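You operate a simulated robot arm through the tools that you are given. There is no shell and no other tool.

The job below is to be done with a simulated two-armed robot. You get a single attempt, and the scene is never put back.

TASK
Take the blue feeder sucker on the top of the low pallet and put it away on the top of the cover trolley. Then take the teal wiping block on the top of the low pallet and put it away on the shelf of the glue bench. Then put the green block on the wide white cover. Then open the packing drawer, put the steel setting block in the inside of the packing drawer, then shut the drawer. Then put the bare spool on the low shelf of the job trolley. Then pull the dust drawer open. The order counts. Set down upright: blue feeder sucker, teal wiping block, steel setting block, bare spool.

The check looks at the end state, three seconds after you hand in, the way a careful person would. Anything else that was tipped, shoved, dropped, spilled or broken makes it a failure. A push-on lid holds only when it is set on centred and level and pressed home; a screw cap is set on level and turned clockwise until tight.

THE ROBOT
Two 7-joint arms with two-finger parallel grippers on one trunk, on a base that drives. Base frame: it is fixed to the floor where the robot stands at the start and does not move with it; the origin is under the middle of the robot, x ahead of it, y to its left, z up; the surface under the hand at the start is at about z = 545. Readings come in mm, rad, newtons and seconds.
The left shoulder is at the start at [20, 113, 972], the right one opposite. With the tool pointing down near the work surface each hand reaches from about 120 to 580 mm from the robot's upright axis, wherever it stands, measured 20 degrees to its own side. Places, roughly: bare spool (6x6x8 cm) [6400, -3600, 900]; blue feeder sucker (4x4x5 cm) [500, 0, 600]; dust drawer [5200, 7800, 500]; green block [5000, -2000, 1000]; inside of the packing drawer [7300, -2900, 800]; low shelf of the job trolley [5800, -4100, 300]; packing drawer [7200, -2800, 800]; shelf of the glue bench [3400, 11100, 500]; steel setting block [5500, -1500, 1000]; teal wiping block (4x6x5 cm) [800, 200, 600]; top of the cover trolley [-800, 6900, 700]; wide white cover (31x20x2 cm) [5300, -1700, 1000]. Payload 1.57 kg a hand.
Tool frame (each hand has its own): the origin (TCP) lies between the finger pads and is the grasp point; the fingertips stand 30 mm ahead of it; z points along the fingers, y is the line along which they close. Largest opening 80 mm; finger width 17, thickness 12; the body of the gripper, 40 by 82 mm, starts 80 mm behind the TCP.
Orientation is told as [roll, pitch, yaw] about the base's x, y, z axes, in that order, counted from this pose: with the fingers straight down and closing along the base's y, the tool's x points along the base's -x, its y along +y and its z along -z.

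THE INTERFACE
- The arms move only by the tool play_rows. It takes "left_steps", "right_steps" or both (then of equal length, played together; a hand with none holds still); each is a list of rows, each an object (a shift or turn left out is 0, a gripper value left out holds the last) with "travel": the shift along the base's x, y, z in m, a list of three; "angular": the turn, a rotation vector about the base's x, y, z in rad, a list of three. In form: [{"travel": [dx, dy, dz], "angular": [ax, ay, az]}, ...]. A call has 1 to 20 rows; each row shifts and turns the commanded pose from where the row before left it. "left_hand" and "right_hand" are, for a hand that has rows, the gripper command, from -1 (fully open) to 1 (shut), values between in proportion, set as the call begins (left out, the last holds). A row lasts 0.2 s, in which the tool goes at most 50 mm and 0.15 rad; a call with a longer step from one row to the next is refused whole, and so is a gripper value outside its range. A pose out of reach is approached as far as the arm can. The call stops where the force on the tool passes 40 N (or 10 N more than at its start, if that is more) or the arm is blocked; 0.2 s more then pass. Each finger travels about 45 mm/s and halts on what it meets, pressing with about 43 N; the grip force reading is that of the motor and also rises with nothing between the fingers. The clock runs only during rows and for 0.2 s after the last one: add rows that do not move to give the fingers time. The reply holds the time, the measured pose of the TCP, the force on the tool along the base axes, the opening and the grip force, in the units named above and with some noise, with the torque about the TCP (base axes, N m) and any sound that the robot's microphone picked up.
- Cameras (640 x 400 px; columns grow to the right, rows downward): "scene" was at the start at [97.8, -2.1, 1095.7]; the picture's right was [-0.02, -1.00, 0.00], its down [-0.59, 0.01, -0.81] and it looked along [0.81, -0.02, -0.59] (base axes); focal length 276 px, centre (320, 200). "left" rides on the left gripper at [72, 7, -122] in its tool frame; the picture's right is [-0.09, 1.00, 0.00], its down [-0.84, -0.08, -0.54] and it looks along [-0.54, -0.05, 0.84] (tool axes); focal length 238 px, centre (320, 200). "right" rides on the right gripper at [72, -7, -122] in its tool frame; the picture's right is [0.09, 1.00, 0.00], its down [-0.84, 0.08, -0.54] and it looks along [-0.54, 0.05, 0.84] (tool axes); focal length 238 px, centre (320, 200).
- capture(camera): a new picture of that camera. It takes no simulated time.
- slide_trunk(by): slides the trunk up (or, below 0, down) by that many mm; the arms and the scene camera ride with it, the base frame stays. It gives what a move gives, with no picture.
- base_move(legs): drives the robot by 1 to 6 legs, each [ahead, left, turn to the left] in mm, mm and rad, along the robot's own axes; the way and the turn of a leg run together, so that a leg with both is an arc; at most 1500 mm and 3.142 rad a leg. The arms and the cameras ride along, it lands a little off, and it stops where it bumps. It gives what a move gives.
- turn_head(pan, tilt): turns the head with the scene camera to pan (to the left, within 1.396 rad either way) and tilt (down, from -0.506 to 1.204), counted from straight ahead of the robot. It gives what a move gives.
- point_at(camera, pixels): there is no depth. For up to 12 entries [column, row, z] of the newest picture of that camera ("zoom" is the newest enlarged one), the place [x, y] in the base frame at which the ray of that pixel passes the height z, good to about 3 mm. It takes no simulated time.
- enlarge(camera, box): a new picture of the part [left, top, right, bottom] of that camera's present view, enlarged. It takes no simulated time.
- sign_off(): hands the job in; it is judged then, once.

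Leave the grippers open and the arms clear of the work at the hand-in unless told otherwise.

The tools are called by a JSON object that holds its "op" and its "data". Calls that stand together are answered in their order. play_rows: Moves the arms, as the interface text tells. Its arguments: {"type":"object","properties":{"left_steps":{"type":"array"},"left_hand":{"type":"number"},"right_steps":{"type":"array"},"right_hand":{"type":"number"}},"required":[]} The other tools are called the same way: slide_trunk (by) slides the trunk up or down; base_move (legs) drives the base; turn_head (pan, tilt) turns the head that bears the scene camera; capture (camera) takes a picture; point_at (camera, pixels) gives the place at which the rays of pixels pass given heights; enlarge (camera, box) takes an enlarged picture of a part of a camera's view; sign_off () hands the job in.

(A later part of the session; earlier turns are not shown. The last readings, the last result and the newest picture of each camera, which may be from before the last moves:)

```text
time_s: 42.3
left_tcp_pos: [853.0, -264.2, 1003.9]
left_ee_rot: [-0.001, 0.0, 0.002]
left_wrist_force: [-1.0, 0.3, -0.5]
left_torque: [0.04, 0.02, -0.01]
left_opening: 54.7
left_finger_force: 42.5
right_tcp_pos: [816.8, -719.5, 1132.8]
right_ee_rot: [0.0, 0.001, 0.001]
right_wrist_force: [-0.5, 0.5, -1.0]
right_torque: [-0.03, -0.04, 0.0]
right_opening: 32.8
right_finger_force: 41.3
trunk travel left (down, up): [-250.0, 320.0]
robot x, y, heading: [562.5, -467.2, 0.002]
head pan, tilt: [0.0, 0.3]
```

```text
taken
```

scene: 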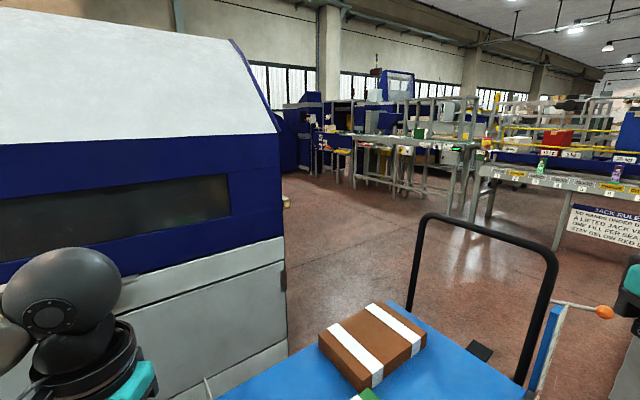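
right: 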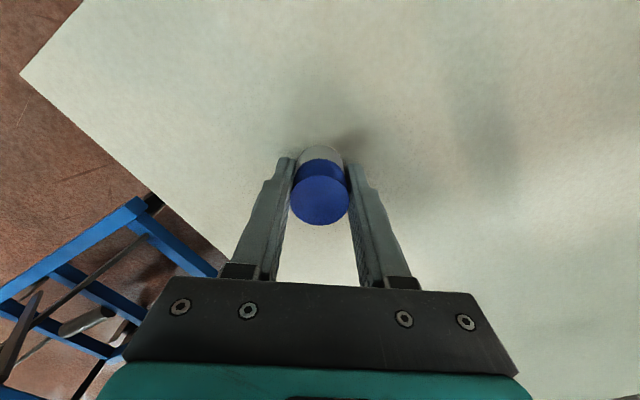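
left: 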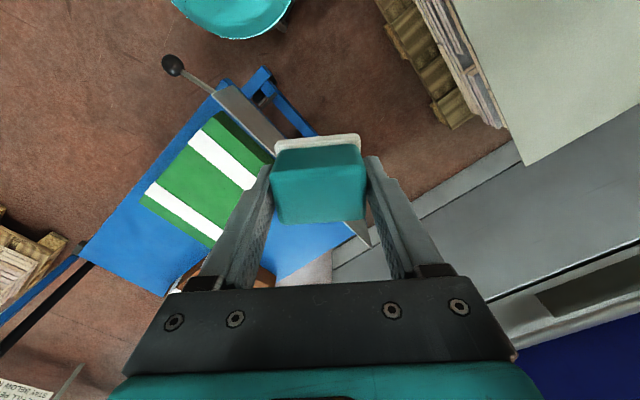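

Both objects are held. A sign about the jack stands at about (610,225). I'll read it, then reverse to where I came from and look left and around for a route to the cover trolley.

{"op": "enlarge", "data": {"camera": "scene", "box": [540, 190, 640, 260]}}

{"op": "base_move", "data": {"legs": [[-560, -10, 0]]}}

{"op": "turn_head", "data": {"pan": 1.39, "tilt": 0.35}}

{"op": "capture", "data": {"camera": "scene"}}

{"op": "turn_head", "data": {"pan": 0.6, "tilt": 0.3}}

{"op": "capture", "data": {"camera": "scene"}}

{"op": "turn_head", "data": {"pan": -1.0, "tilt": 0.3}}

{"op": "capture", "data": {"camera": "scene"}}

```text
5.71 times, centred on (590, 225) of scene
```

zoom: 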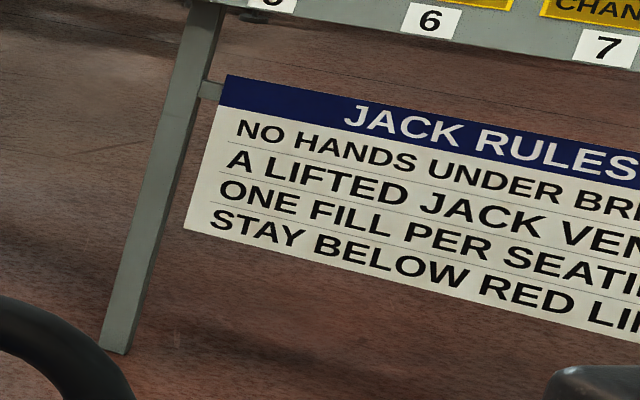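

```text
time_s: 45.5
left_tcp_pos: [297.8, -274.6, 1005.6]
left_ee_rot: [0.0, -0.001, 0.002]
left_wrist_force: [0.0, -0.5, 0.1]
left_torque: [0.01, -0.04, -0.03]
left_opening: 54.7
left_finger_force: 42.7
right_tcp_pos: [260.6, -729.5, 1133.7]
right_ee_rot: [0.0, 0.001, 0.003]
right_wrist_force: [-0.1, -0.1, -0.1]
right_torque: [0.0, -0.01, -0.02]
right_opening: 32.6
right_finger_force: 40.8
trunk travel left (down, up): [-250.0, 320.0]
robot x, y, heading: [8.8, -476.8, -0.003]
head pan, tilt: [0.0, 0.3]
```

```text
time_s: 47.0
left_tcp_pos: [299.3, -274.7, 1005.7]
left_ee_rot: [0.0, 0.001, 0.001]
left_wrist_force: [0.4, 1.0, -0.7]
left_torque: [-0.02, 0.0, 0.01]
left_opening: 55.0
left_finger_force: 43.5
right_tcp_pos: [260.4, -731.4, 1132.2]
right_ee_rot: [-0.001, 0.001, 0.003]
right_wrist_force: [0.2, -0.3, -0.1]
right_torque: [0.02, 0.01, -0.02]
right_opening: 32.9
right_finger_force: 41.2
trunk travel left (down, up): [-250.0, 320.0]
robot x, y, heading: [7.1, -475.0, -0.002]
head pan, tilt: [1.389, 0.351]
```

```text
taken
```

scene: 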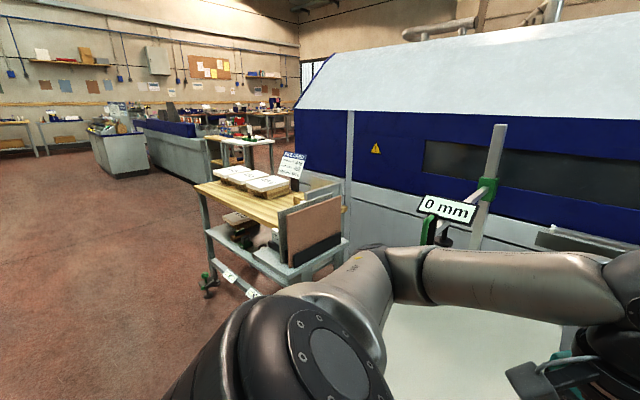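

```text
time_s: 48.2
left_tcp_pos: [298.6, -274.9, 1004.7]
left_ee_rot: [0.0, 0.0, -0.001]
left_wrist_force: [-0.8, 0.8, -0.8]
left_torque: [-0.02, -0.03, 0.02]
left_opening: 54.7
left_finger_force: 43.1
right_tcp_pos: [261.0, -729.7, 1132.1]
right_ee_rot: [0.0, 0.001, 0.001]
right_wrist_force: [0.3, -0.2, -0.8]
right_torque: [0.02, -0.01, -0.04]
right_opening: 32.8
right_finger_force: 40.6
trunk travel left (down, up): [-250.0, 320.0]
robot x, y, heading: [6.8, -480.3, -0.001]
head pan, tilt: [0.6, 0.3]
```

```text
taken
```

scene: 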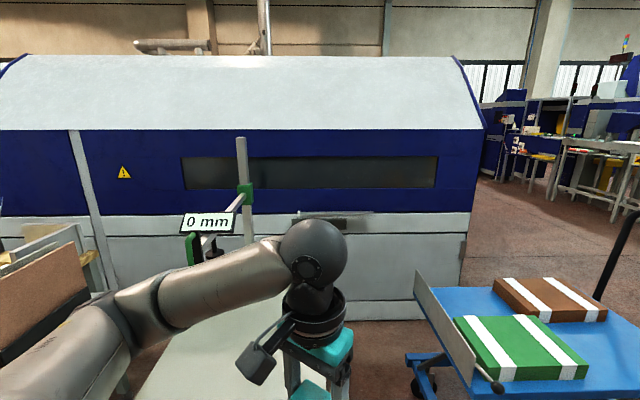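

```text
time_s: 49.8
left_tcp_pos: [298.8, -273.8, 1005.0]
left_ee_rot: [0.0, 0.001, 0.0]
left_wrist_force: [1.0, 0.4, -0.9]
left_torque: [-0.02, 0.0, 0.01]
left_opening: 54.8
left_finger_force: 42.8
right_tcp_pos: [261.2, -730.7, 1132.2]
right_ee_rot: [-0.001, -0.001, 0.001]
right_wrist_force: [0.5, -0.1, -0.9]
right_torque: [-0.01, -0.01, 0.0]
right_opening: 32.6
right_finger_force: 40.9
trunk travel left (down, up): [-250.0, 320.0]
robot x, y, heading: [7.4, -475.8, 0.001]
head pan, tilt: [-1.0, 0.3]
```

```text
taken
```

scene: 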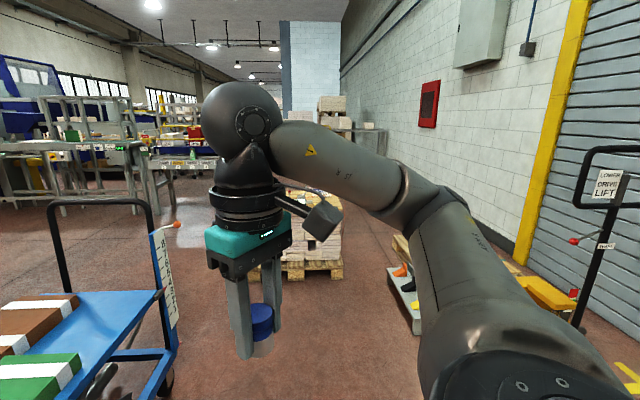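

The way to the cover trolley (+y) seems open on the left. I'll turn the robot 90° left on the spot, since the arms are well above the pallet, and look down that aisle.

{"op": "base_move", "data": {"legs": [[0, 0, 1.571]]}}

{"op": "turn_head", "data": {"pan": 0.0, "tilt": 0.25}}

{"op": "capture", "data": {"camera": "scene"}}

{"op": "turn_head", "data": {"pan": 0.7, "tilt": 0.3}}

{"op": "capture", "data": {"camera": "scene"}}

```text
time_s: 54.0
left_tcp_pos: [-190.1, -181.8, 1004.3]
left_ee_rot: [0.001, 0.001, 1.558]
left_wrist_force: [0.1, -0.7, -0.6]
left_torque: [0.01, 0.02, 0.0]
left_opening: 55.2
left_finger_force: 43.0
right_tcp_pos: [262.9, -225.1, 1131.9]
right_ee_rot: [0.001, 0.001, 1.557]
right_wrist_force: [-0.6, 0.4, -1.4]
right_torque: [0.01, 0.01, -0.01]
right_opening: 32.6
right_finger_force: 41.5
trunk travel left (down, up): [-250.0, 320.0]
robot x, y, heading: [4.8, -478.8, 1.556]
head pan, tilt: [-1.0, 0.3]
```

```text
time_s: 55.3
left_tcp_pos: [-191.4, -180.3, 1006.7]
left_ee_rot: [0.0, 0.002, 1.558]
left_wrist_force: [-0.2, 0.1, -0.4]
left_torque: [0.02, 0.0, 0.0]
left_opening: 55.0
left_finger_force: 43.1
right_tcp_pos: [263.7, -226.1, 1130.8]
right_ee_rot: [0.001, 0.001, 1.559]
right_wrist_force: [0.3, -0.7, -0.7]
right_torque: [-0.01, 0.02, 0.0]
right_opening: 32.9
right_finger_force: 40.8
trunk travel left (down, up): [-250.0, 320.0]
robot x, y, heading: [8.7, -476.3, 1.56]
head pan, tilt: [0.0, 0.25]
```

```text
taken
```

scene: 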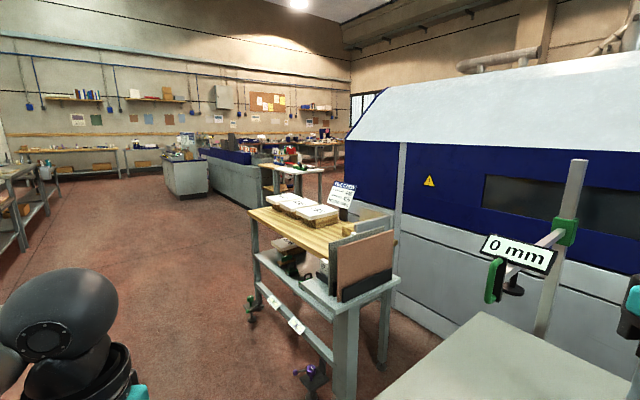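

```text
time_s: 56.4
left_tcp_pos: [-192.0, -180.9, 1005.7]
left_ee_rot: [-0.001, 0.001, 1.559]
left_wrist_force: [0.5, 0.7, -0.6]
left_torque: [-0.02, 0.04, 0.01]
left_opening: 54.8
left_finger_force: 42.8
right_tcp_pos: [263.8, -225.4, 1133.0]
right_ee_rot: [0.001, -0.002, 1.559]
right_wrist_force: [-0.1, -0.3, -0.9]
right_torque: [0.01, 0.01, 0.01]
right_opening: 32.7
right_finger_force: 40.8
trunk travel left (down, up): [-250.0, 320.0]
robot x, y, heading: [7.9, -474.7, 1.559]
head pan, tilt: [0.7, 0.3]
```

```text
taken
```

scene: 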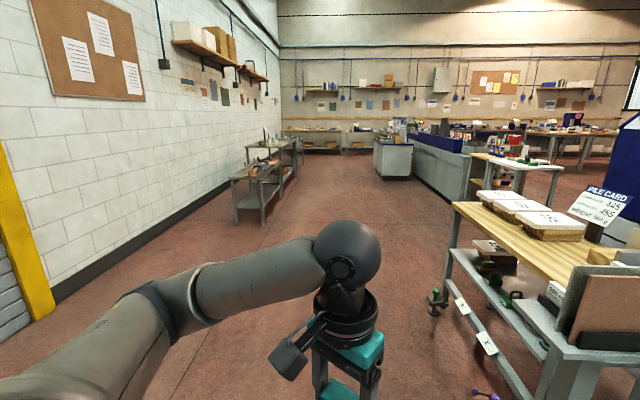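

The aisle ahead is open. I'll enlarge the far area where the cover trolley should be, read the card, and measure floor points for the route.

{"op": "point_at", "data": {"camera": "scene", "pixels": [[437, 312, 0], [262, 224, 0], [236, 222, 0], [374, 173, 0], [410, 178, 0], [470, 210, 0], [320, 150, 0], [330, 200, 0]]}}

{"op": "enlarge", "data": {"camera": "scene", "box": [360, 100, 640, 260]}}

{"op": "enlarge", "data": {"camera": "scene", "box": [540, 170, 640, 240]}}

```text
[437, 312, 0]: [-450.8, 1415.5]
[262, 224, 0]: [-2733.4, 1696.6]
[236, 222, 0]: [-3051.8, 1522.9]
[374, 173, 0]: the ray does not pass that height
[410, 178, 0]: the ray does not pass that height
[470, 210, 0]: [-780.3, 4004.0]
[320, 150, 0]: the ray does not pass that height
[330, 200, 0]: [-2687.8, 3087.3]
```

```text
2.29 times, centred on (500, 180) of scene
```

zoom: 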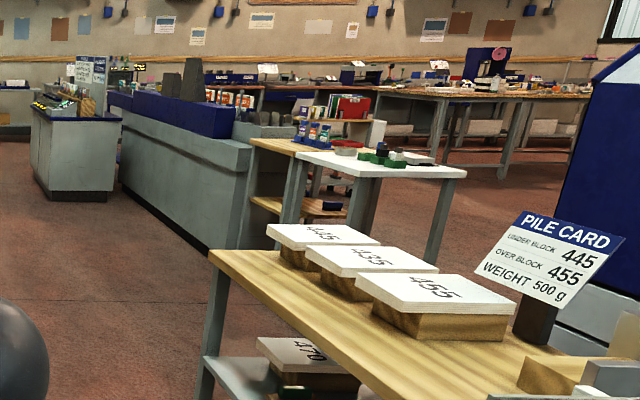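

```text
5.71 times, centred on (590, 205) of scene
```

zoom: 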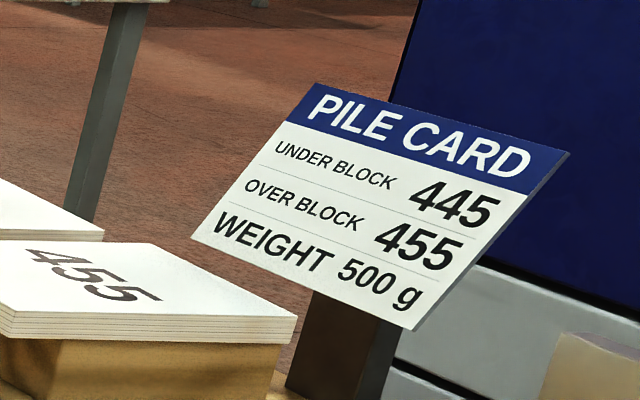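

The pile card isn't relevant to this job. The aisle around x≈-1100 looks clear, with the bench caster at (-450,1415) and the left bench at x≈-2700. I'll drive diagonally forward-left and then ahead, then look again.

{"op": "base_move", "data": {"legs": [[700, 1100, 0], [1500, 0, 0]]}}

{"op": "turn_head", "data": {"pan": 0.0, "tilt": 0.25}}

{"op": "capture", "data": {"camera": "scene"}}

{"op": "point_at", "data": {"camera": "scene", "pixels": [[200, 200, 0], [250, 220, 0], [300, 240, 0], [350, 260, 0], [320, 300, 0], [320, 180, 0]]}}

```text
time_s: 69.8
left_tcp_pos: [-1302.9, 1998.0, 1004.5]
left_ee_rot: [0.0, 0.0, 1.606]
left_wrist_force: [0.1, 0.6, -0.9]
left_torque: [-0.02, 0.03, 0.04]
left_opening: 54.6
left_finger_force: 42.3
right_tcp_pos: [-847.9, 1975.7, 1132.3]
right_ee_rot: [0.001, 0.0, 1.607]
right_wrist_force: [-0.1, -0.5, -0.1]
right_torque: [-0.04, -0.01, 0.0]
right_opening: 32.9
right_finger_force: 40.4
trunk travel left (down, up): [-250.0, 320.0]
robot x, y, heading: [-1091.5, 1713.3, 1.609]
head pan, tilt: [0.7, 0.3]
```

```text
time_s: 70.9
left_tcp_pos: [-1304.0, 1997.8, 1004.6]
left_ee_rot: [-0.001, -0.001, 1.605]
left_wrist_force: [1.2, 0.3, -0.8]
left_torque: [0.01, 0.01, -0.01]
left_opening: 54.6
left_finger_force: 42.3
right_tcp_pos: [-848.1, 1974.5, 1132.0]
right_ee_rot: [0.001, 0.0, 1.604]
right_wrist_force: [0.2, -0.7, -0.7]
right_torque: [0.0, -0.01, 0.0]
right_opening: 32.8
right_finger_force: 40.9
trunk travel left (down, up): [-250.0, 320.0]
robot x, y, heading: [-1093.9, 1714.1, 1.605]
head pan, tilt: [0.0, 0.25]
```

```text
taken
```

scene: 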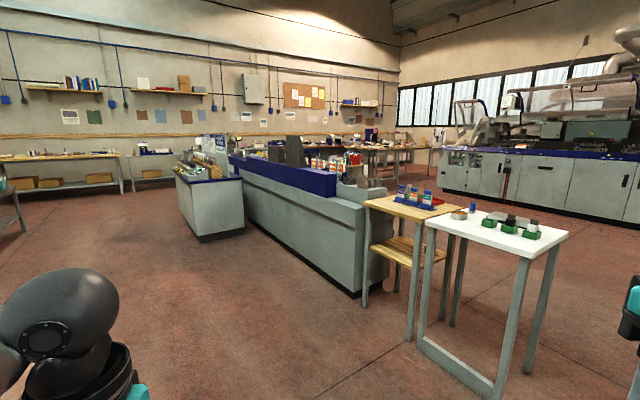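

```text
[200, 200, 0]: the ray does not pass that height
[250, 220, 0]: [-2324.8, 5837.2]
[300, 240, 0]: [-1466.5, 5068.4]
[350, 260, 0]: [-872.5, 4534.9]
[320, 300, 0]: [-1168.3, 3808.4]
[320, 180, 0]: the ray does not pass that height
```

The cover trolley should appear near pixel (345,165), just behind the grey counter. I'll enlarge there.

{"op": "enlarge", "data": {"camera": "scene", "box": [220, 110, 460, 260]}}

```text
2.67 times, centred on (340, 185) of scene
```

zoom: 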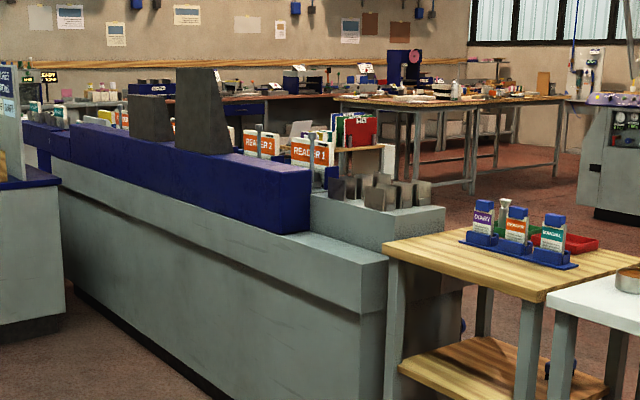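

The trolley looks to be behind the counter, where the red and white boards are. I'll measure floor points to choose a route around the right side.

{"op": "point_at", "data": {"camera": "scene", "pixels": [[495, 396, 0], [529, 372, 0], [420, 347, 0], [410, 340, 0], [365, 308, 0], [358, 297, 0], [246, 236, 0], [205, 241, 0], [620, 330, 0], [630, 235, 0], [452, 326, 0], [600, 280, 0]]}}

{"op": "turn_head", "data": {"pan": -0.6, "tilt": 0.3}}

{"op": "capture", "data": {"camera": "scene"}}

```text
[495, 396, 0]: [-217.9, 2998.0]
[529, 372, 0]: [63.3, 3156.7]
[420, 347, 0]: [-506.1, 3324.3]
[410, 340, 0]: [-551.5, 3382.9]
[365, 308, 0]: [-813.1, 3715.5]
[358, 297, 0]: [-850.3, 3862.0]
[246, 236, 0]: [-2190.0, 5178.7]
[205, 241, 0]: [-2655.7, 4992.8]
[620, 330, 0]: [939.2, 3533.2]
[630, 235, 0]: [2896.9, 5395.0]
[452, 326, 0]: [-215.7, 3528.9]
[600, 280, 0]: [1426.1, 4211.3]
```

```text
time_s: 71.9
left_tcp_pos: [-1304.7, 1996.5, 1006.7]
left_ee_rot: [0.0, 0.001, 1.607]
left_wrist_force: [0.6, 0.7, -0.6]
left_torque: [0.0, 0.04, -0.03]
left_opening: 54.8
left_finger_force: 43.3
right_tcp_pos: [-848.0, 1975.2, 1131.4]
right_ee_rot: [0.001, 0.0, 1.605]
right_wrist_force: [0.5, 0.2, 0.0]
right_torque: [0.01, 0.01, 0.0]
right_opening: 32.8
right_finger_force: 40.6
trunk travel left (down, up): [-250.0, 320.0]
robot x, y, heading: [-1093.4, 1714.4, 1.604]
head pan, tilt: [-0.6, 0.3]
```

```text
taken
```

scene: 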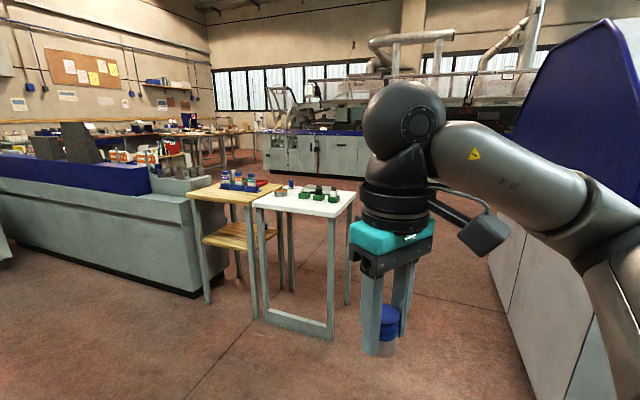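

There's a gap between the white table's right legs and the big machine. I'll measure it.

{"op": "point_at", "data": {"camera": "scene", "pixels": [[332, 340, 0], [348, 306, 0], [265, 322, 0], [505, 320, 0], [560, 398, 0], [490, 275, 0], [420, 300, 0], [300, 180, 0], [350, 180, 0], [262, 178, 0]]}}

```text
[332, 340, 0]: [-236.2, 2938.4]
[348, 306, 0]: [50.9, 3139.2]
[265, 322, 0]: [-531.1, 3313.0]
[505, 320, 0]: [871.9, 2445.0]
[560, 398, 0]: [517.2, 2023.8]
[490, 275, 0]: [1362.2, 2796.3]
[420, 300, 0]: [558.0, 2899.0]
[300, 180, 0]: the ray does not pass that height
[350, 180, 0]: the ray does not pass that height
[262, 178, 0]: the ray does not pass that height
```

The gap is about 1.1 m wide. I'll shift to about (-450,2050), turn right to a heading of about 0.65, and check before passing through.

{"op": "base_move", "data": {"legs": [[314, -655, 0], [0, 0, -0.95]]}}

{"op": "turn_head", "data": {"pan": 0.0, "tilt": 0.4}}

{"op": "capture", "data": {"camera": "scene"}}

```text
time_s: 78.2
left_tcp_pos: [-346.8, 2388.3, 1004.6]
left_ee_rot: [-0.001, 0.0, 0.653]
left_wrist_force: [0.0, -0.8, -0.5]
left_torque: [0.02, 0.04, 0.01]
left_opening: 54.7
left_finger_force: 43.4
right_tcp_pos: [-99.7, 2003.3, 1131.2]
right_ee_rot: [0.001, 0.001, 0.652]
right_wrist_force: [-1.1, 0.4, 0.1]
right_torque: [0.0, -0.01, -0.02]
right_opening: 32.9
right_finger_force: 40.7
trunk travel left (down, up): [-250.0, 320.0]
robot x, y, heading: [-453.6, 2050.7, 0.656]
head pan, tilt: [-0.6, 0.3]
```

```text
time_s: 79.2
left_tcp_pos: [-346.8, 2389.3, 1004.8]
left_ee_rot: [0.0, -0.002, 0.655]
left_wrist_force: [-1.0, 0.0, -1.2]
left_torque: [-0.01, -0.01, 0.0]
left_opening: 54.9
left_finger_force: 43.0
right_tcp_pos: [-99.5, 2003.7, 1132.9]
right_ee_rot: [0.0, 0.001, 0.652]
right_wrist_force: [0.0, 0.1, -0.6]
right_torque: [-0.01, 0.01, 0.0]
right_opening: 32.7
right_finger_force: 40.7
trunk travel left (down, up): [-250.0, 320.0]
robot x, y, heading: [-452.7, 2053.1, 0.654]
head pan, tilt: [0.0, 0.4]
```

```text
taken
```

scene: 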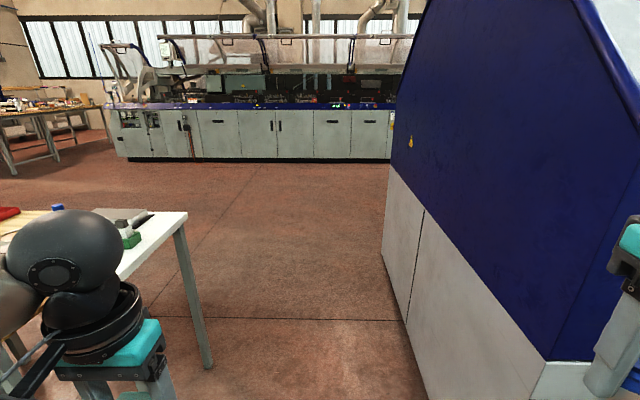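

The gap ahead is visible between the table leg at (208,365) and the machine side at (405,320). I'll check where both are.

{"op": "point_at", "data": {"camera": "scene", "pixels": [[208, 368, 0], [405, 322, 0], [383, 262, 0], [430, 398, 0], [190, 310, 0], [300, 160, 0], [120, 155, 0], [390, 162, 0]]}}

```text
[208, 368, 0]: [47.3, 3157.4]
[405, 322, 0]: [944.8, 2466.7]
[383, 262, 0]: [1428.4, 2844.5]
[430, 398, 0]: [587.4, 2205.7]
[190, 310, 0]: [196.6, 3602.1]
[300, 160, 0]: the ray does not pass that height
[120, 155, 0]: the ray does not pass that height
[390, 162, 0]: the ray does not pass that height
```

I'm nearly centred, so I'll shift 35 mm left while driving 1300 mm ahead through the gap. Then I'll turn to face roughly +y and look.

{"op": "base_move", "data": {"legs": [[300, 35, 0], [1200, 0, 0], [0, 0, 1.2]]}}

{"op": "turn_head", "data": {"pan": 0.2, "tilt": 0.3}}

{"op": "capture", "data": {"camera": "scene"}}

```text
time_s: 90.0
left_tcp_pos: [434.6, 3210.2, 1005.1]
left_ee_rot: [0.0, 0.001, 1.873]
left_wrist_force: [-0.3, 0.0, -0.5]
left_torque: [-0.02, 0.03, 0.0]
left_opening: 54.9
left_finger_force: 43.2
right_tcp_pos: [881.7, 3307.8, 1133.2]
right_ee_rot: [0.0, 0.001, 1.871]
right_wrist_force: [0.0, -0.1, -0.4]
right_torque: [-0.01, 0.01, 0.0]
right_opening: 32.3
right_finger_force: 40.6
trunk travel left (down, up): [-250.0, 320.0]
robot x, y, heading: [713.4, 2992.6, 1.868]
head pan, tilt: [0.0, 0.4]
```

```text
time_s: 90.7
left_tcp_pos: [434.4, 3208.4, 1005.6]
left_ee_rot: [-0.001, -0.002, 1.872]
left_wrist_force: [0.3, -0.5, -0.5]
left_torque: [0.04, -0.04, 0.04]
left_opening: 54.8
left_finger_force: 42.7
right_tcp_pos: [881.7, 3307.3, 1133.2]
right_ee_rot: [0.001, 0.0, 1.871]
right_wrist_force: [0.1, -0.3, -1.7]
right_torque: [0.0, 0.01, -0.01]
right_opening: 32.6
right_finger_force: 41.2
trunk travel left (down, up): [-250.0, 320.0]
robot x, y, heading: [712.1, 2989.8, 1.874]
head pan, tilt: [0.201, 0.3]
```

```text
taken
```

scene: 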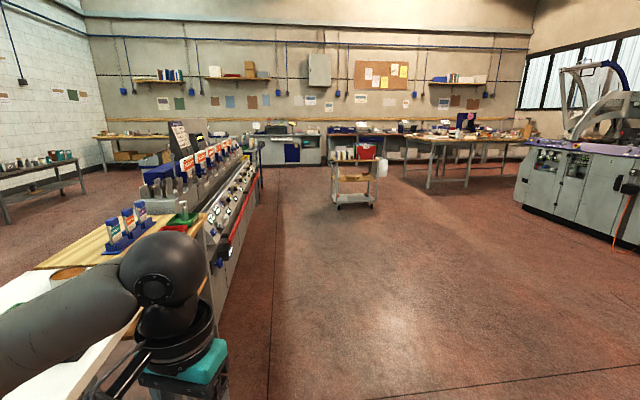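

The trolley at about (353,175) stands in the open. I'll enlarge it and get its position.

{"op": "enlarge", "data": {"camera": "scene", "box": [310, 130, 410, 220]}}

{"op": "point_at", "data": {"camera": "scene", "pixels": [[340, 208, 0], [373, 207, 0], [333, 165, 700], [378, 162, 700], [428, 188, 0], [275, 300, 0], [520, 208, 0], [205, 260, 900]]}}

```text
4.44 times, centred on (360, 175) of scene
```

zoom: 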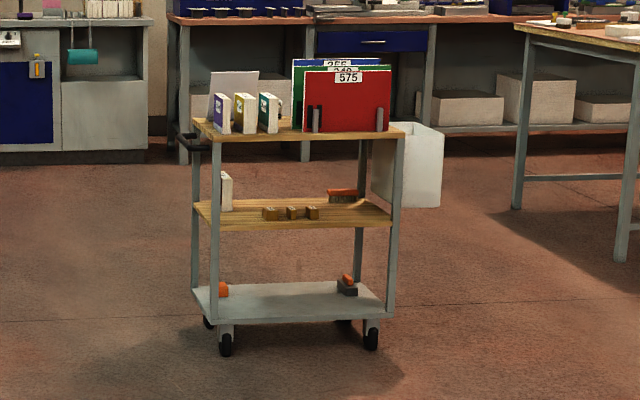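

```text
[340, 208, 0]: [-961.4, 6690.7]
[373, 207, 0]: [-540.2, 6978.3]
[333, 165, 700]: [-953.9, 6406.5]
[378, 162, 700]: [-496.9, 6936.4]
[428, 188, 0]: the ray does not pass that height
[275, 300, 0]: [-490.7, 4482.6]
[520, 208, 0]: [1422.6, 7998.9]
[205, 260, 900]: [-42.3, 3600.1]
```

This is the cover trolley: boards in a rack at back right, small books at front left. Its front faces me from about heading 2.17. I'll drive about 3.1 m ahead along the clear floor and turn to face it from 1 m away.

{"op": "base_move", "data": {"legs": [[1050, -10, 0], [1050, -10, 0], [1050, -10, 0], [0, 0, 0.3]]}}

{"op": "turn_head", "data": {"pan": 0.0, "tilt": 0.6}}

{"op": "capture", "data": {"camera": "scene"}}

```text
time_s: 107.3
left_tcp_pos: [-587.1, 6156.2, 1004.5]
left_ee_rot: [-0.001, 0.0, 2.185]
left_wrist_force: [-0.1, 0.4, -0.6]
left_torque: [0.02, 0.01, -0.03]
left_opening: 54.7
left_finger_force: 43.3
right_tcp_pos: [-192.4, 6385.2, 1132.0]
right_ee_rot: [0.0, -0.001, 2.184]
right_wrist_force: [-0.1, -0.1, -0.1]
right_torque: [0.01, -0.02, -0.03]
right_opening: 33.0
right_finger_force: 40.4
trunk travel left (down, up): [-250.0, 320.0]
robot x, y, heading: [-254.4, 6031.7, 2.186]
head pan, tilt: [0.201, 0.3]
```

```text
time_s: 108.1
left_tcp_pos: [-586.3, 6156.1, 1005.1]
left_ee_rot: [0.001, 0.001, 2.184]
left_wrist_force: [-0.6, 0.5, -0.3]
left_torque: [-0.02, 0.03, 0.0]
left_opening: 54.8
left_finger_force: 43.5
right_tcp_pos: [-191.5, 6386.8, 1133.5]
right_ee_rot: [0.001, -0.002, 2.184]
right_wrist_force: [-1.0, 0.8, -0.7]
right_torque: [0.0, 0.03, -0.01]
right_opening: 32.4
right_finger_force: 41.0
trunk travel left (down, up): [-250.0, 320.0]
robot x, y, heading: [-254.2, 6035.8, 2.182]
head pan, tilt: [0.0, 0.6]
```

```text
taken
```

scene: 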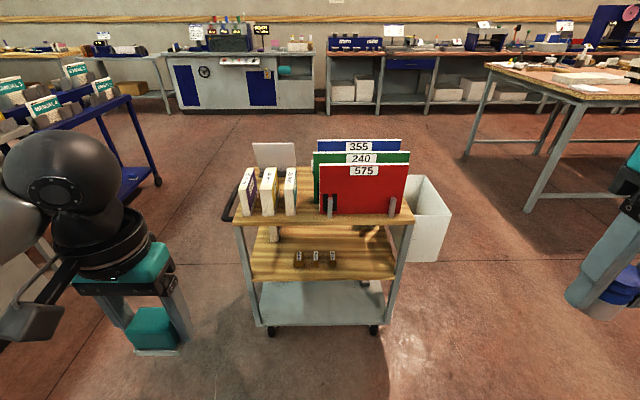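

I'm facing the trolley squarely from about 1 m. I'll enlarge its top to find free space.

{"op": "enlarge", "data": {"camera": "scene", "box": [210, 120, 430, 260]}}

{"op": "point_at", "data": {"camera": "scene", "pixels": [[270, 336, 0], [374, 335, 0], [232, 226, 700], [415, 222, 700], [300, 223, 700], [310, 190, 700]]}}

```text
2.86 times, centred on (320, 190) of scene
```

zoom: 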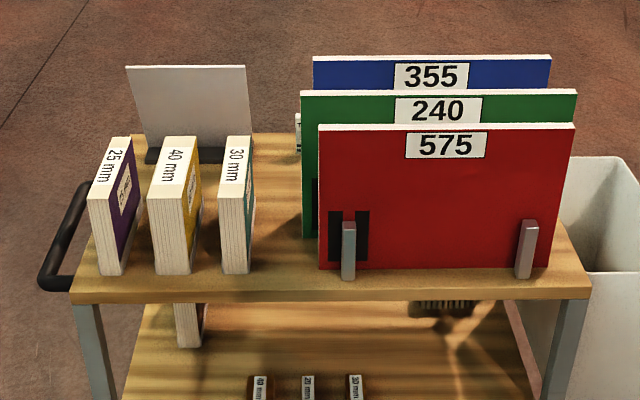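

```text
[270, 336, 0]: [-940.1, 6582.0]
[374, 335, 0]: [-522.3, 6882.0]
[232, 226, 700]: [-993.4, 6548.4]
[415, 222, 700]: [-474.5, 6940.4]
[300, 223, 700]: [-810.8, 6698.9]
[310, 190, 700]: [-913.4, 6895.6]
```

There's a free gap on the wood between the "30 mm" book and the red board, at about zoom (285,250). I'll get its coordinates.

{"op": "point_at", "data": {"camera": "zoom", "pixels": [[285, 255, 700], [255, 275, 700], [318, 270, 700], [285, 292, 700], [75, 293, 700], [588, 290, 700], [135, 140, 700], [285, 180, 700], [302, 235, 700], [246, 225, 700]]}}

```text
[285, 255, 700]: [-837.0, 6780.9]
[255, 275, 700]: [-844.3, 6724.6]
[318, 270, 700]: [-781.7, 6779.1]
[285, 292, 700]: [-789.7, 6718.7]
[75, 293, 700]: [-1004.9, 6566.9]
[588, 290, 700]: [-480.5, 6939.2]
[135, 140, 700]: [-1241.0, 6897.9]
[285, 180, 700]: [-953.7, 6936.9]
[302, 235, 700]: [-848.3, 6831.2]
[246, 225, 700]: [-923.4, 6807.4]
```

The gap is about 80 mm wide at about (-815,6750). I'll move ahead 460 and left 180 so it lies in front of the right hand, then look down at it.

{"op": "base_move", "data": {"legs": [[460, 180, 0]]}}

{"op": "turn_head", "data": {"pan": -0.2, "tilt": 1.0}}

{"op": "capture", "data": {"camera": "scene"}}

{"op": "capture", "data": {"camera": "right"}}

```text
time_s: 111.1
left_tcp_pos: [-1004.7, 6437.7, 1005.0]
left_ee_rot: [-0.001, 0.0, 2.19]
left_wrist_force: [-0.8, 0.7, -1.0]
left_torque: [0.04, -0.02, 0.0]
left_opening: 55.0
left_finger_force: 43.0
right_tcp_pos: [-610.6, 6670.5, 1133.4]
right_ee_rot: [0.0, 0.001, 2.19]
right_wrist_force: [-0.1, 1.0, -0.2]
right_torque: [-0.01, 0.02, -0.03]
right_opening: 32.6
right_finger_force: 41.0
trunk travel left (down, up): [-250.0, 320.0]
robot x, y, heading: [-672.9, 6318.6, 2.192]
head pan, tilt: [0.0, 0.6]
```

```text
time_s: 111.9
left_tcp_pos: [-1004.1, 6437.3, 1005.1]
left_ee_rot: [0.001, 0.001, 2.19]
left_wrist_force: [-0.2, -0.5, -0.6]
left_torque: [0.01, -0.01, -0.01]
left_opening: 55.0
left_finger_force: 42.9
right_tcp_pos: [-611.6, 6670.4, 1132.2]
right_ee_rot: [0.0, 0.001, 2.19]
right_wrist_force: [-0.1, 0.3, 0.1]
right_torque: [-0.02, 0.0, -0.02]
right_opening: 32.5
right_finger_force: 40.6
trunk travel left (down, up): [-250.0, 320.0]
robot x, y, heading: [-670.0, 6316.9, 2.194]
head pan, tilt: [-0.201, 1.0]
```

```text
taken
```

scene: 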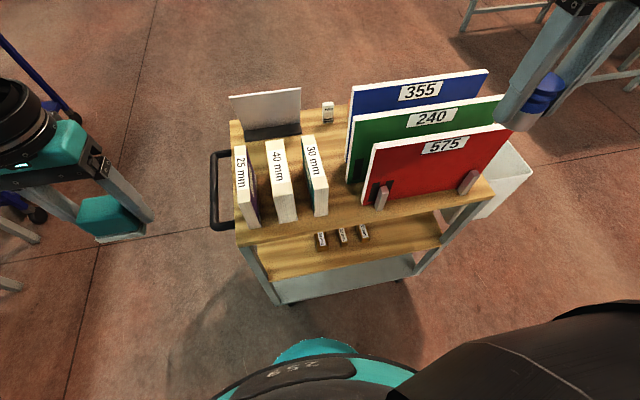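

```text
taken
```

right: 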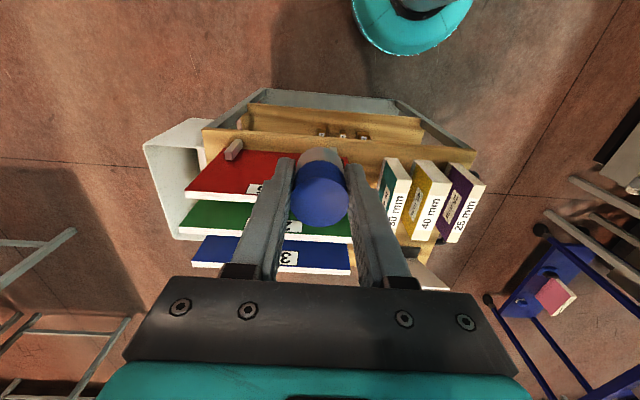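

Both cameras see the trolley top. I'll compare a front corner of the top in both pictures at several heights to find the surface height.

{"op": "point_at", "data": {"camera": "scene", "pixels": [[495, 194, 650], [495, 194, 700], [495, 194, 750], [237, 243, 650], [237, 243, 700], [237, 243, 750]]}}

{"op": "point_at", "data": {"camera": "right", "pixels": [[203, 129, 650], [203, 129, 700], [203, 129, 750], [478, 162, 650], [478, 162, 700], [478, 162, 750]]}}

{"op": "enlarge", "data": {"camera": "right", "box": [180, 80, 500, 280]}}

{"op": "enlarge", "data": {"camera": "scene", "box": [220, 80, 500, 260]}}

```text
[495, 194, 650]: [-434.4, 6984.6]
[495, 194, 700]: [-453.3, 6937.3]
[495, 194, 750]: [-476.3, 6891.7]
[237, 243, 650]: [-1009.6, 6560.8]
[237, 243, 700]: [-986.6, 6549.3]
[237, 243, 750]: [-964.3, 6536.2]
```

```text
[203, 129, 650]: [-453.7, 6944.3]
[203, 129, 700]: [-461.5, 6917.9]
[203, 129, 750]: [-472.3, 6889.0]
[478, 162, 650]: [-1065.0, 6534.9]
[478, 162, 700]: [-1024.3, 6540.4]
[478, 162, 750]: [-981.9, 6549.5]
```

```text
2.00 times, centred on (340, 180) of right
```

zoom: 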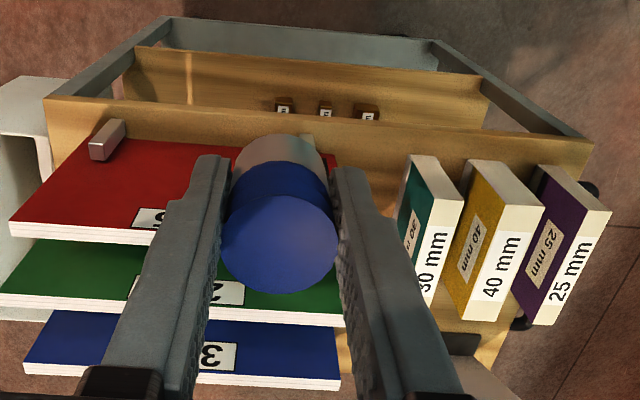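

```text
2.22 times, centred on (360, 170) of scene
```

zoom: 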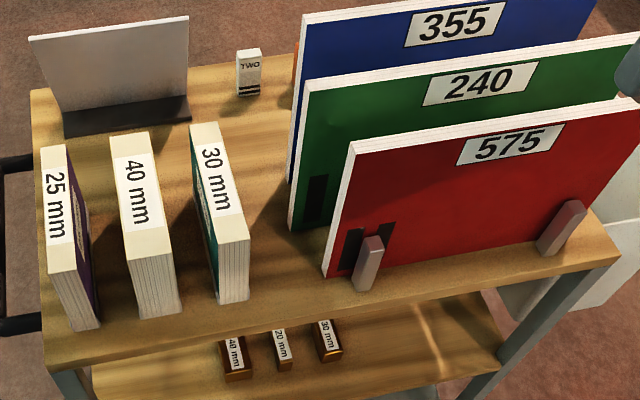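

The surface looks to be at about z 750. I'll requery with sharper corner pixels from the two enlarged pictures.

{"op": "point_at", "data": {"camera": "scene", "pixels": [[498.5, 195, 720], [498.5, 195, 740], [498.5, 195, 760], [239, 244.5, 720], [239, 244.5, 740], [239, 244.5, 760], [331, 216, 740], [367, 205, 740], [348, 222, 740], [330, 155, 740], [350, 170, 740]]}}

{"op": "point_at", "data": {"camera": "right", "pixels": [[202.5, 128.5, 720], [202.5, 128.5, 740], [202.5, 128.5, 760], [477, 151.5, 720], [477, 151.5, 740], [477, 151.5, 760]]}}

```text
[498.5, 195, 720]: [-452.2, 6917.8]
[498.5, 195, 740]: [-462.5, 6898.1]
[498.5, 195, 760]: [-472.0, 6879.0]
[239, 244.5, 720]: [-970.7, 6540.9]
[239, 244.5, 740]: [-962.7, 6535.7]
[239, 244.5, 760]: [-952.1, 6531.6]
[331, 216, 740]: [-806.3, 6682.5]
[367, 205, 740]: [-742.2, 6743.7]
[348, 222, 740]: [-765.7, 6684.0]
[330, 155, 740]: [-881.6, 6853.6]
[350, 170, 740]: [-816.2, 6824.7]
```

```text
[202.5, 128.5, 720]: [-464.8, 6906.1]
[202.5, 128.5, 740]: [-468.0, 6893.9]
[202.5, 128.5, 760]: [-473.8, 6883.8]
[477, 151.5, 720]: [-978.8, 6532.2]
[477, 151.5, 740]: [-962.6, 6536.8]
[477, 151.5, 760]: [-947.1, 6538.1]
```

The surface is at z≈746 with the front edge running from (-963,6536) to (-467,6895). The gap between the "30 mm" book and the red board is about 80 mm wide. I'll set the sucker near (-784,6715). I'll lower the trunk 60 mm, then move the right hand there at height while turning the wrist -90°, so the fingers close front-to-back and the wrist camera points over the low books.

{"op": "slide_trunk", "data": {"by": -60}}

{"op": "play_rows", "data": {"right_steps": [{"travel": [-0.0144, 0.0037, 0], "angular": [0, 0, -0.1309]}, {"travel": [-0.0144, 0.0037, 0], "angular": [0, 0, -0.1309]}, {"travel": [-0.0144, 0.0037, 0], "angular": [0, 0, -0.1309]}, {"travel": [-0.0144, 0.0037, 0], "angular": [0, 0, -0.1309]}, {"travel": [-0.0144, 0.0037, 0], "angular": [0, 0, -0.1309]}, {"travel": [-0.0144, 0.0037, 0], "angular": [0, 0, -0.1309]}, {"travel": [-0.0144, 0.0037, 0], "angular": [0, 0, -0.1309]}, {"travel": [-0.0144, 0.0037, 0], "angular": [0, 0, -0.1309]}, {"travel": [-0.0144, 0.0037, 0], "angular": [0, 0, -0.1309]}, {"travel": [-0.0144, 0.0037, 0], "angular": [0, 0, -0.1309]}, {"travel": [-0.0144, 0.0037, 0], "angular": [0, 0, -0.1309]}, {"travel": [-0.0144, 0.0037, 0], "angular": [0, 0, -0.1309]}, {}]}}

{"op": "capture", "data": {"camera": "right"}}

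{"op": "capture", "data": {"camera": "scene"}}

```text
time_s: 112.9
left_tcp_pos: [-1003.5, 6437.7, 945.9]
left_ee_rot: [0.002, -0.001, 2.192]
left_wrist_force: [-0.1, -0.4, -0.9]
left_torque: [-0.02, 0.01, 0.03]
left_opening: 54.7
left_finger_force: 43.1
right_tcp_pos: [-611.1, 6670.3, 1073.1]
right_ee_rot: [0.002, 0.001, 2.191]
right_wrist_force: [1.0, 0.2, 0.2]
right_torque: [0.0, -0.01, 0.03]
right_opening: 32.9
right_finger_force: 40.9
trunk travel left (down, up): [-190.0, 380.0]
robot x, y, heading: [-671.4, 6314.3, 2.192]
head pan, tilt: [-0.201, 1.0]
```

```text
time_s: 115.7
left_tcp_pos: [-1003.7, 6437.0, 945.0]
left_ee_rot: [-0.002, 0.001, 2.191]
left_wrist_force: [-0.9, 0.4, 0.3]
left_torque: [0.01, 0.01, 0.04]
left_opening: 55.2
left_finger_force: 42.3
right_tcp_pos: [-782.9, 6716.6, 1073.0]
right_ee_rot: [-0.001, 0.0, 0.618]
right_wrist_force: [0.5, -0.5, -0.5]
right_torque: [0.0, 0.05, 0.0]
right_opening: 32.7
right_finger_force: 41.0
trunk travel left (down, up): [-190.0, 380.0]
robot x, y, heading: [-675.5, 6314.4, 2.188]
head pan, tilt: [-0.201, 1.0]
```

```text
taken
```

right: 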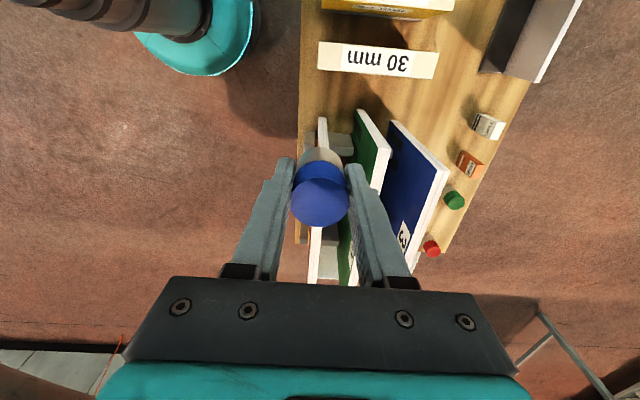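

```text
taken
```

scene: 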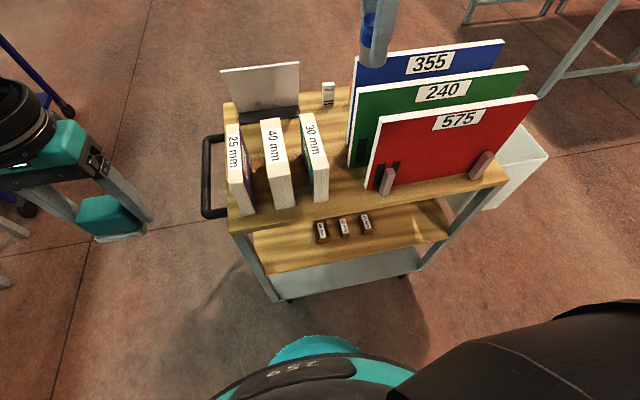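

The hand is turned and above the target. I'll check the gap's borders from this camera: the book's face, the red board's edge at (322,118), and the front edge.

{"op": "point_at", "data": {"camera": "right", "pixels": [[320, 72, 855], [435, 79, 855], [300, 100, 745], [322, 118, 930], [322, 118, 900], [360, 110, 930], [297, 235, 745]]}}

{"op": "enlarge", "data": {"camera": "right", "box": [270, 30, 450, 150]}}

{"op": "enlarge", "data": {"camera": "scene", "box": [280, 80, 420, 220]}}

```text
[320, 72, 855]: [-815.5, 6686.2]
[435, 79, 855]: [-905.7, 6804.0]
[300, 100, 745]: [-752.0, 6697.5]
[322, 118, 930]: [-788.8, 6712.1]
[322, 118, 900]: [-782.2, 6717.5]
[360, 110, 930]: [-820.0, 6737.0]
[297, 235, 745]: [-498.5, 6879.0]
```

```text
3.33 times, centred on (360, 90) of right
```

zoom: 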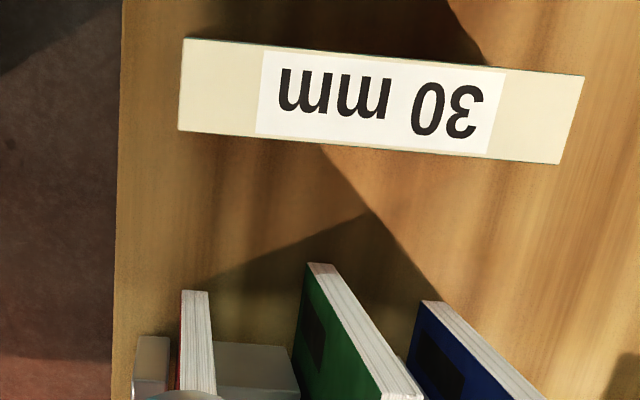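

```text
2.86 times, centred on (350, 150) of scene
```

zoom: 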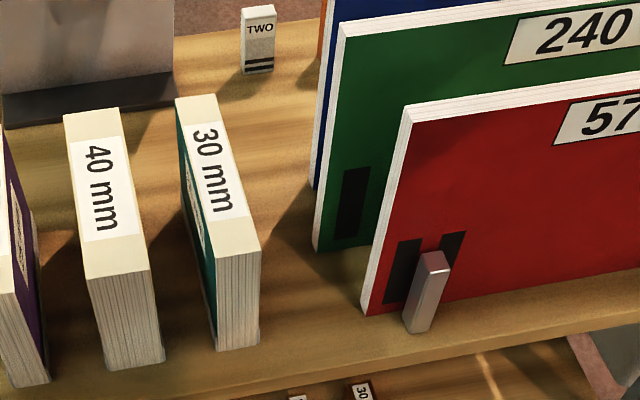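

The free patch runs between the book's foot at zoom (258,345), the red board's foot at (365,313) and its holder at (410,330). I'll measure these.

{"op": "point_at", "data": {"camera": "zoom", "pixels": [[259, 345, 746], [365, 314, 746], [407, 333, 746], [318, 250, 746], [312, 186, 746], [310, 366, 746], [216, 349, 746], [300, 310, 746], [305, 230, 746]]}}

```text
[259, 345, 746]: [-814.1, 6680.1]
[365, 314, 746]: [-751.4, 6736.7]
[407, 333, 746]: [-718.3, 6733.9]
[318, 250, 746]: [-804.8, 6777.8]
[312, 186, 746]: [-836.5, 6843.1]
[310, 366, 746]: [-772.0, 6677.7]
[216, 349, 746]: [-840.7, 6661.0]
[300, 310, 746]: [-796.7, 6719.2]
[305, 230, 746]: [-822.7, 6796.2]
```

The gap centre is about (-788,6714), so I'll shift 5 mm and descend to z≈800. That leaves the sucker bottom about 19 mm above the wood. Then I'll check.

{"op": "play_rows", "data": {"right_steps": [{"travel": [-0.004, -0.003, -0.04]}, {"travel": [0, 0, -0.045]}, {"travel": [0, 0, -0.045]}, {"travel": [0, 0, -0.045]}, {"travel": [0, 0, -0.04]}, {"travel": [0, 0, -0.035]}, {"travel": [0, 0, -0.023]}, {}]}}

{"op": "capture", "data": {"camera": "right"}}

{"op": "capture", "data": {"camera": "scene"}}

{"op": "enlarge", "data": {"camera": "scene", "box": [280, 80, 420, 220]}}

```text
time_s: 117.5
left_tcp_pos: [-1003.8, 6437.1, 944.2]
left_ee_rot: [0.001, 0.001, 2.189]
left_wrist_force: [-0.3, -0.5, 0.0]
left_torque: [-0.03, 0.01, -0.02]
left_opening: 54.9
left_finger_force: 43.0
right_tcp_pos: [-785.6, 6712.6, 797.7]
right_ee_rot: [0.001, 0.002, 0.62]
right_wrist_force: [0.6, -0.4, -0.2]
right_torque: [0.03, 0.02, 0.01]
right_opening: 32.9
right_finger_force: 40.3
trunk travel left (down, up): [-190.0, 380.0]
robot x, y, heading: [-674.0, 6315.0, 2.191]
head pan, tilt: [-0.201, 1.0]
```

```text
taken
```

right: 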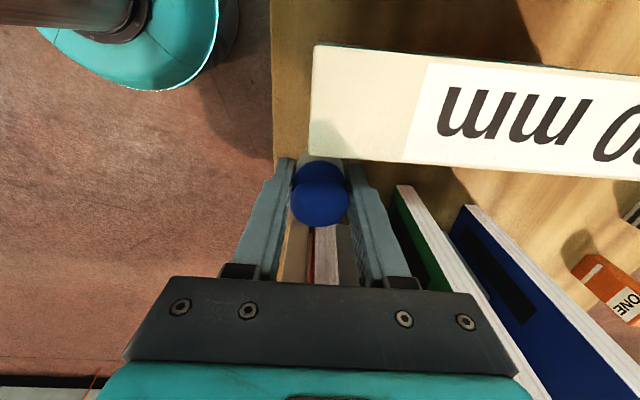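

```text
taken
```

scene: 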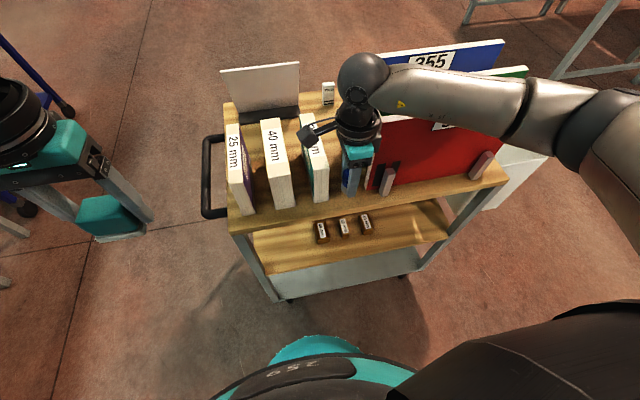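

```text
2.86 times, centred on (350, 150) of scene
```

zoom: 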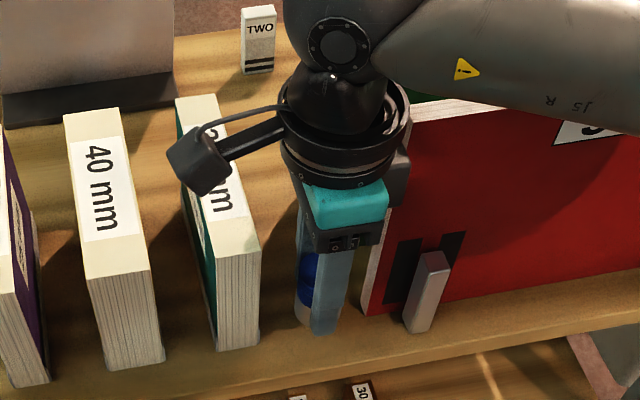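

No contact force so far. I'll check the heights of the book and the red board, so the wrist ring and camera stay clear on the last 18 mm.

{"op": "point_at", "data": {"camera": "zoom", "pixels": [[259, 250, 820], [259, 250, 850], [259, 250, 880], [360, 300, 760], [478, 100, 900], [478, 100, 950], [478, 100, 1000], [405, 110, 900], [405, 110, 950], [405, 110, 1000]]}}

{"op": "enlarge", "data": {"camera": "right", "box": [240, 130, 420, 290]}}

```text
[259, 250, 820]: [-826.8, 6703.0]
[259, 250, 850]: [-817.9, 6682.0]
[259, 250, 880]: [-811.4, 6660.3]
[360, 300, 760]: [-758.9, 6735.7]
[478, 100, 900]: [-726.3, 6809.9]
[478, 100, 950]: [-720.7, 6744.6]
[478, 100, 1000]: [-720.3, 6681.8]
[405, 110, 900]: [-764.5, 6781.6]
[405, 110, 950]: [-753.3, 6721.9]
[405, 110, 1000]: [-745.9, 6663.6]
```

```text
2.50 times, centred on (330, 210) of right
```

zoom: 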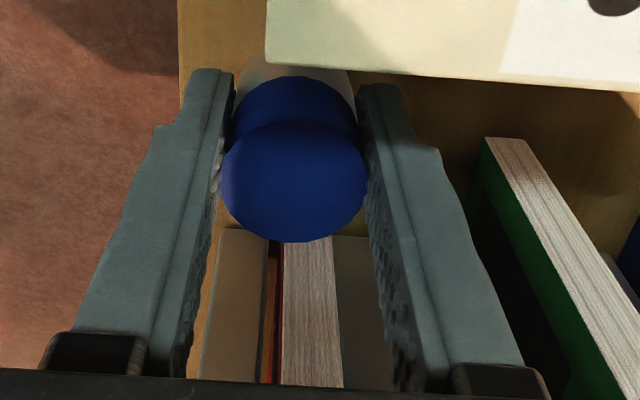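

The red board reaches z≈940 and the wrist ring could come close to it. I'll shift 8 mm towards the book, which still leaves about 16 mm to it, then lower to just above the wood.

{"op": "play_rows", "data": {"right_steps": [{"travel": [-0.0047, -0.0071, 0]}, {"travel": [0, 0, -0.006]}, {"travel": [0, 0, -0.005]}, {}]}}

{"op": "enlarge", "data": {"camera": "scene", "box": [280, 80, 420, 220]}}

```text
time_s: 118.5
left_tcp_pos: [-1005.6, 6438.1, 945.1]
left_ee_rot: [0.0, 0.0, 2.191]
left_wrist_force: [-0.5, -0.4, -0.9]
left_torque: [0.04, -0.02, 0.04]
left_opening: 55.1
left_finger_force: 43.2
right_tcp_pos: [-791.3, 6704.9, 788.6]
right_ee_rot: [-0.001, 0.0, 0.619]
right_wrist_force: [-0.2, 0.6, -0.6]
right_torque: [-0.02, 0.03, -0.03]
right_opening: 32.9
right_finger_force: 40.8
trunk travel left (down, up): [-190.0, 380.0]
robot x, y, heading: [-670.1, 6316.0, 2.193]
head pan, tilt: [-0.201, 1.0]
```

```text
2.86 times, centred on (350, 150) of scene
```

zoom: 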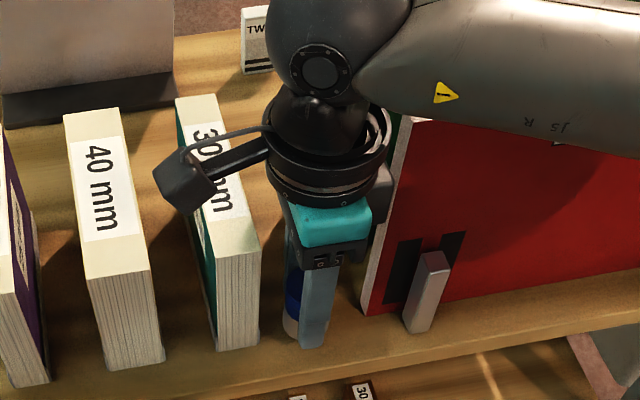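

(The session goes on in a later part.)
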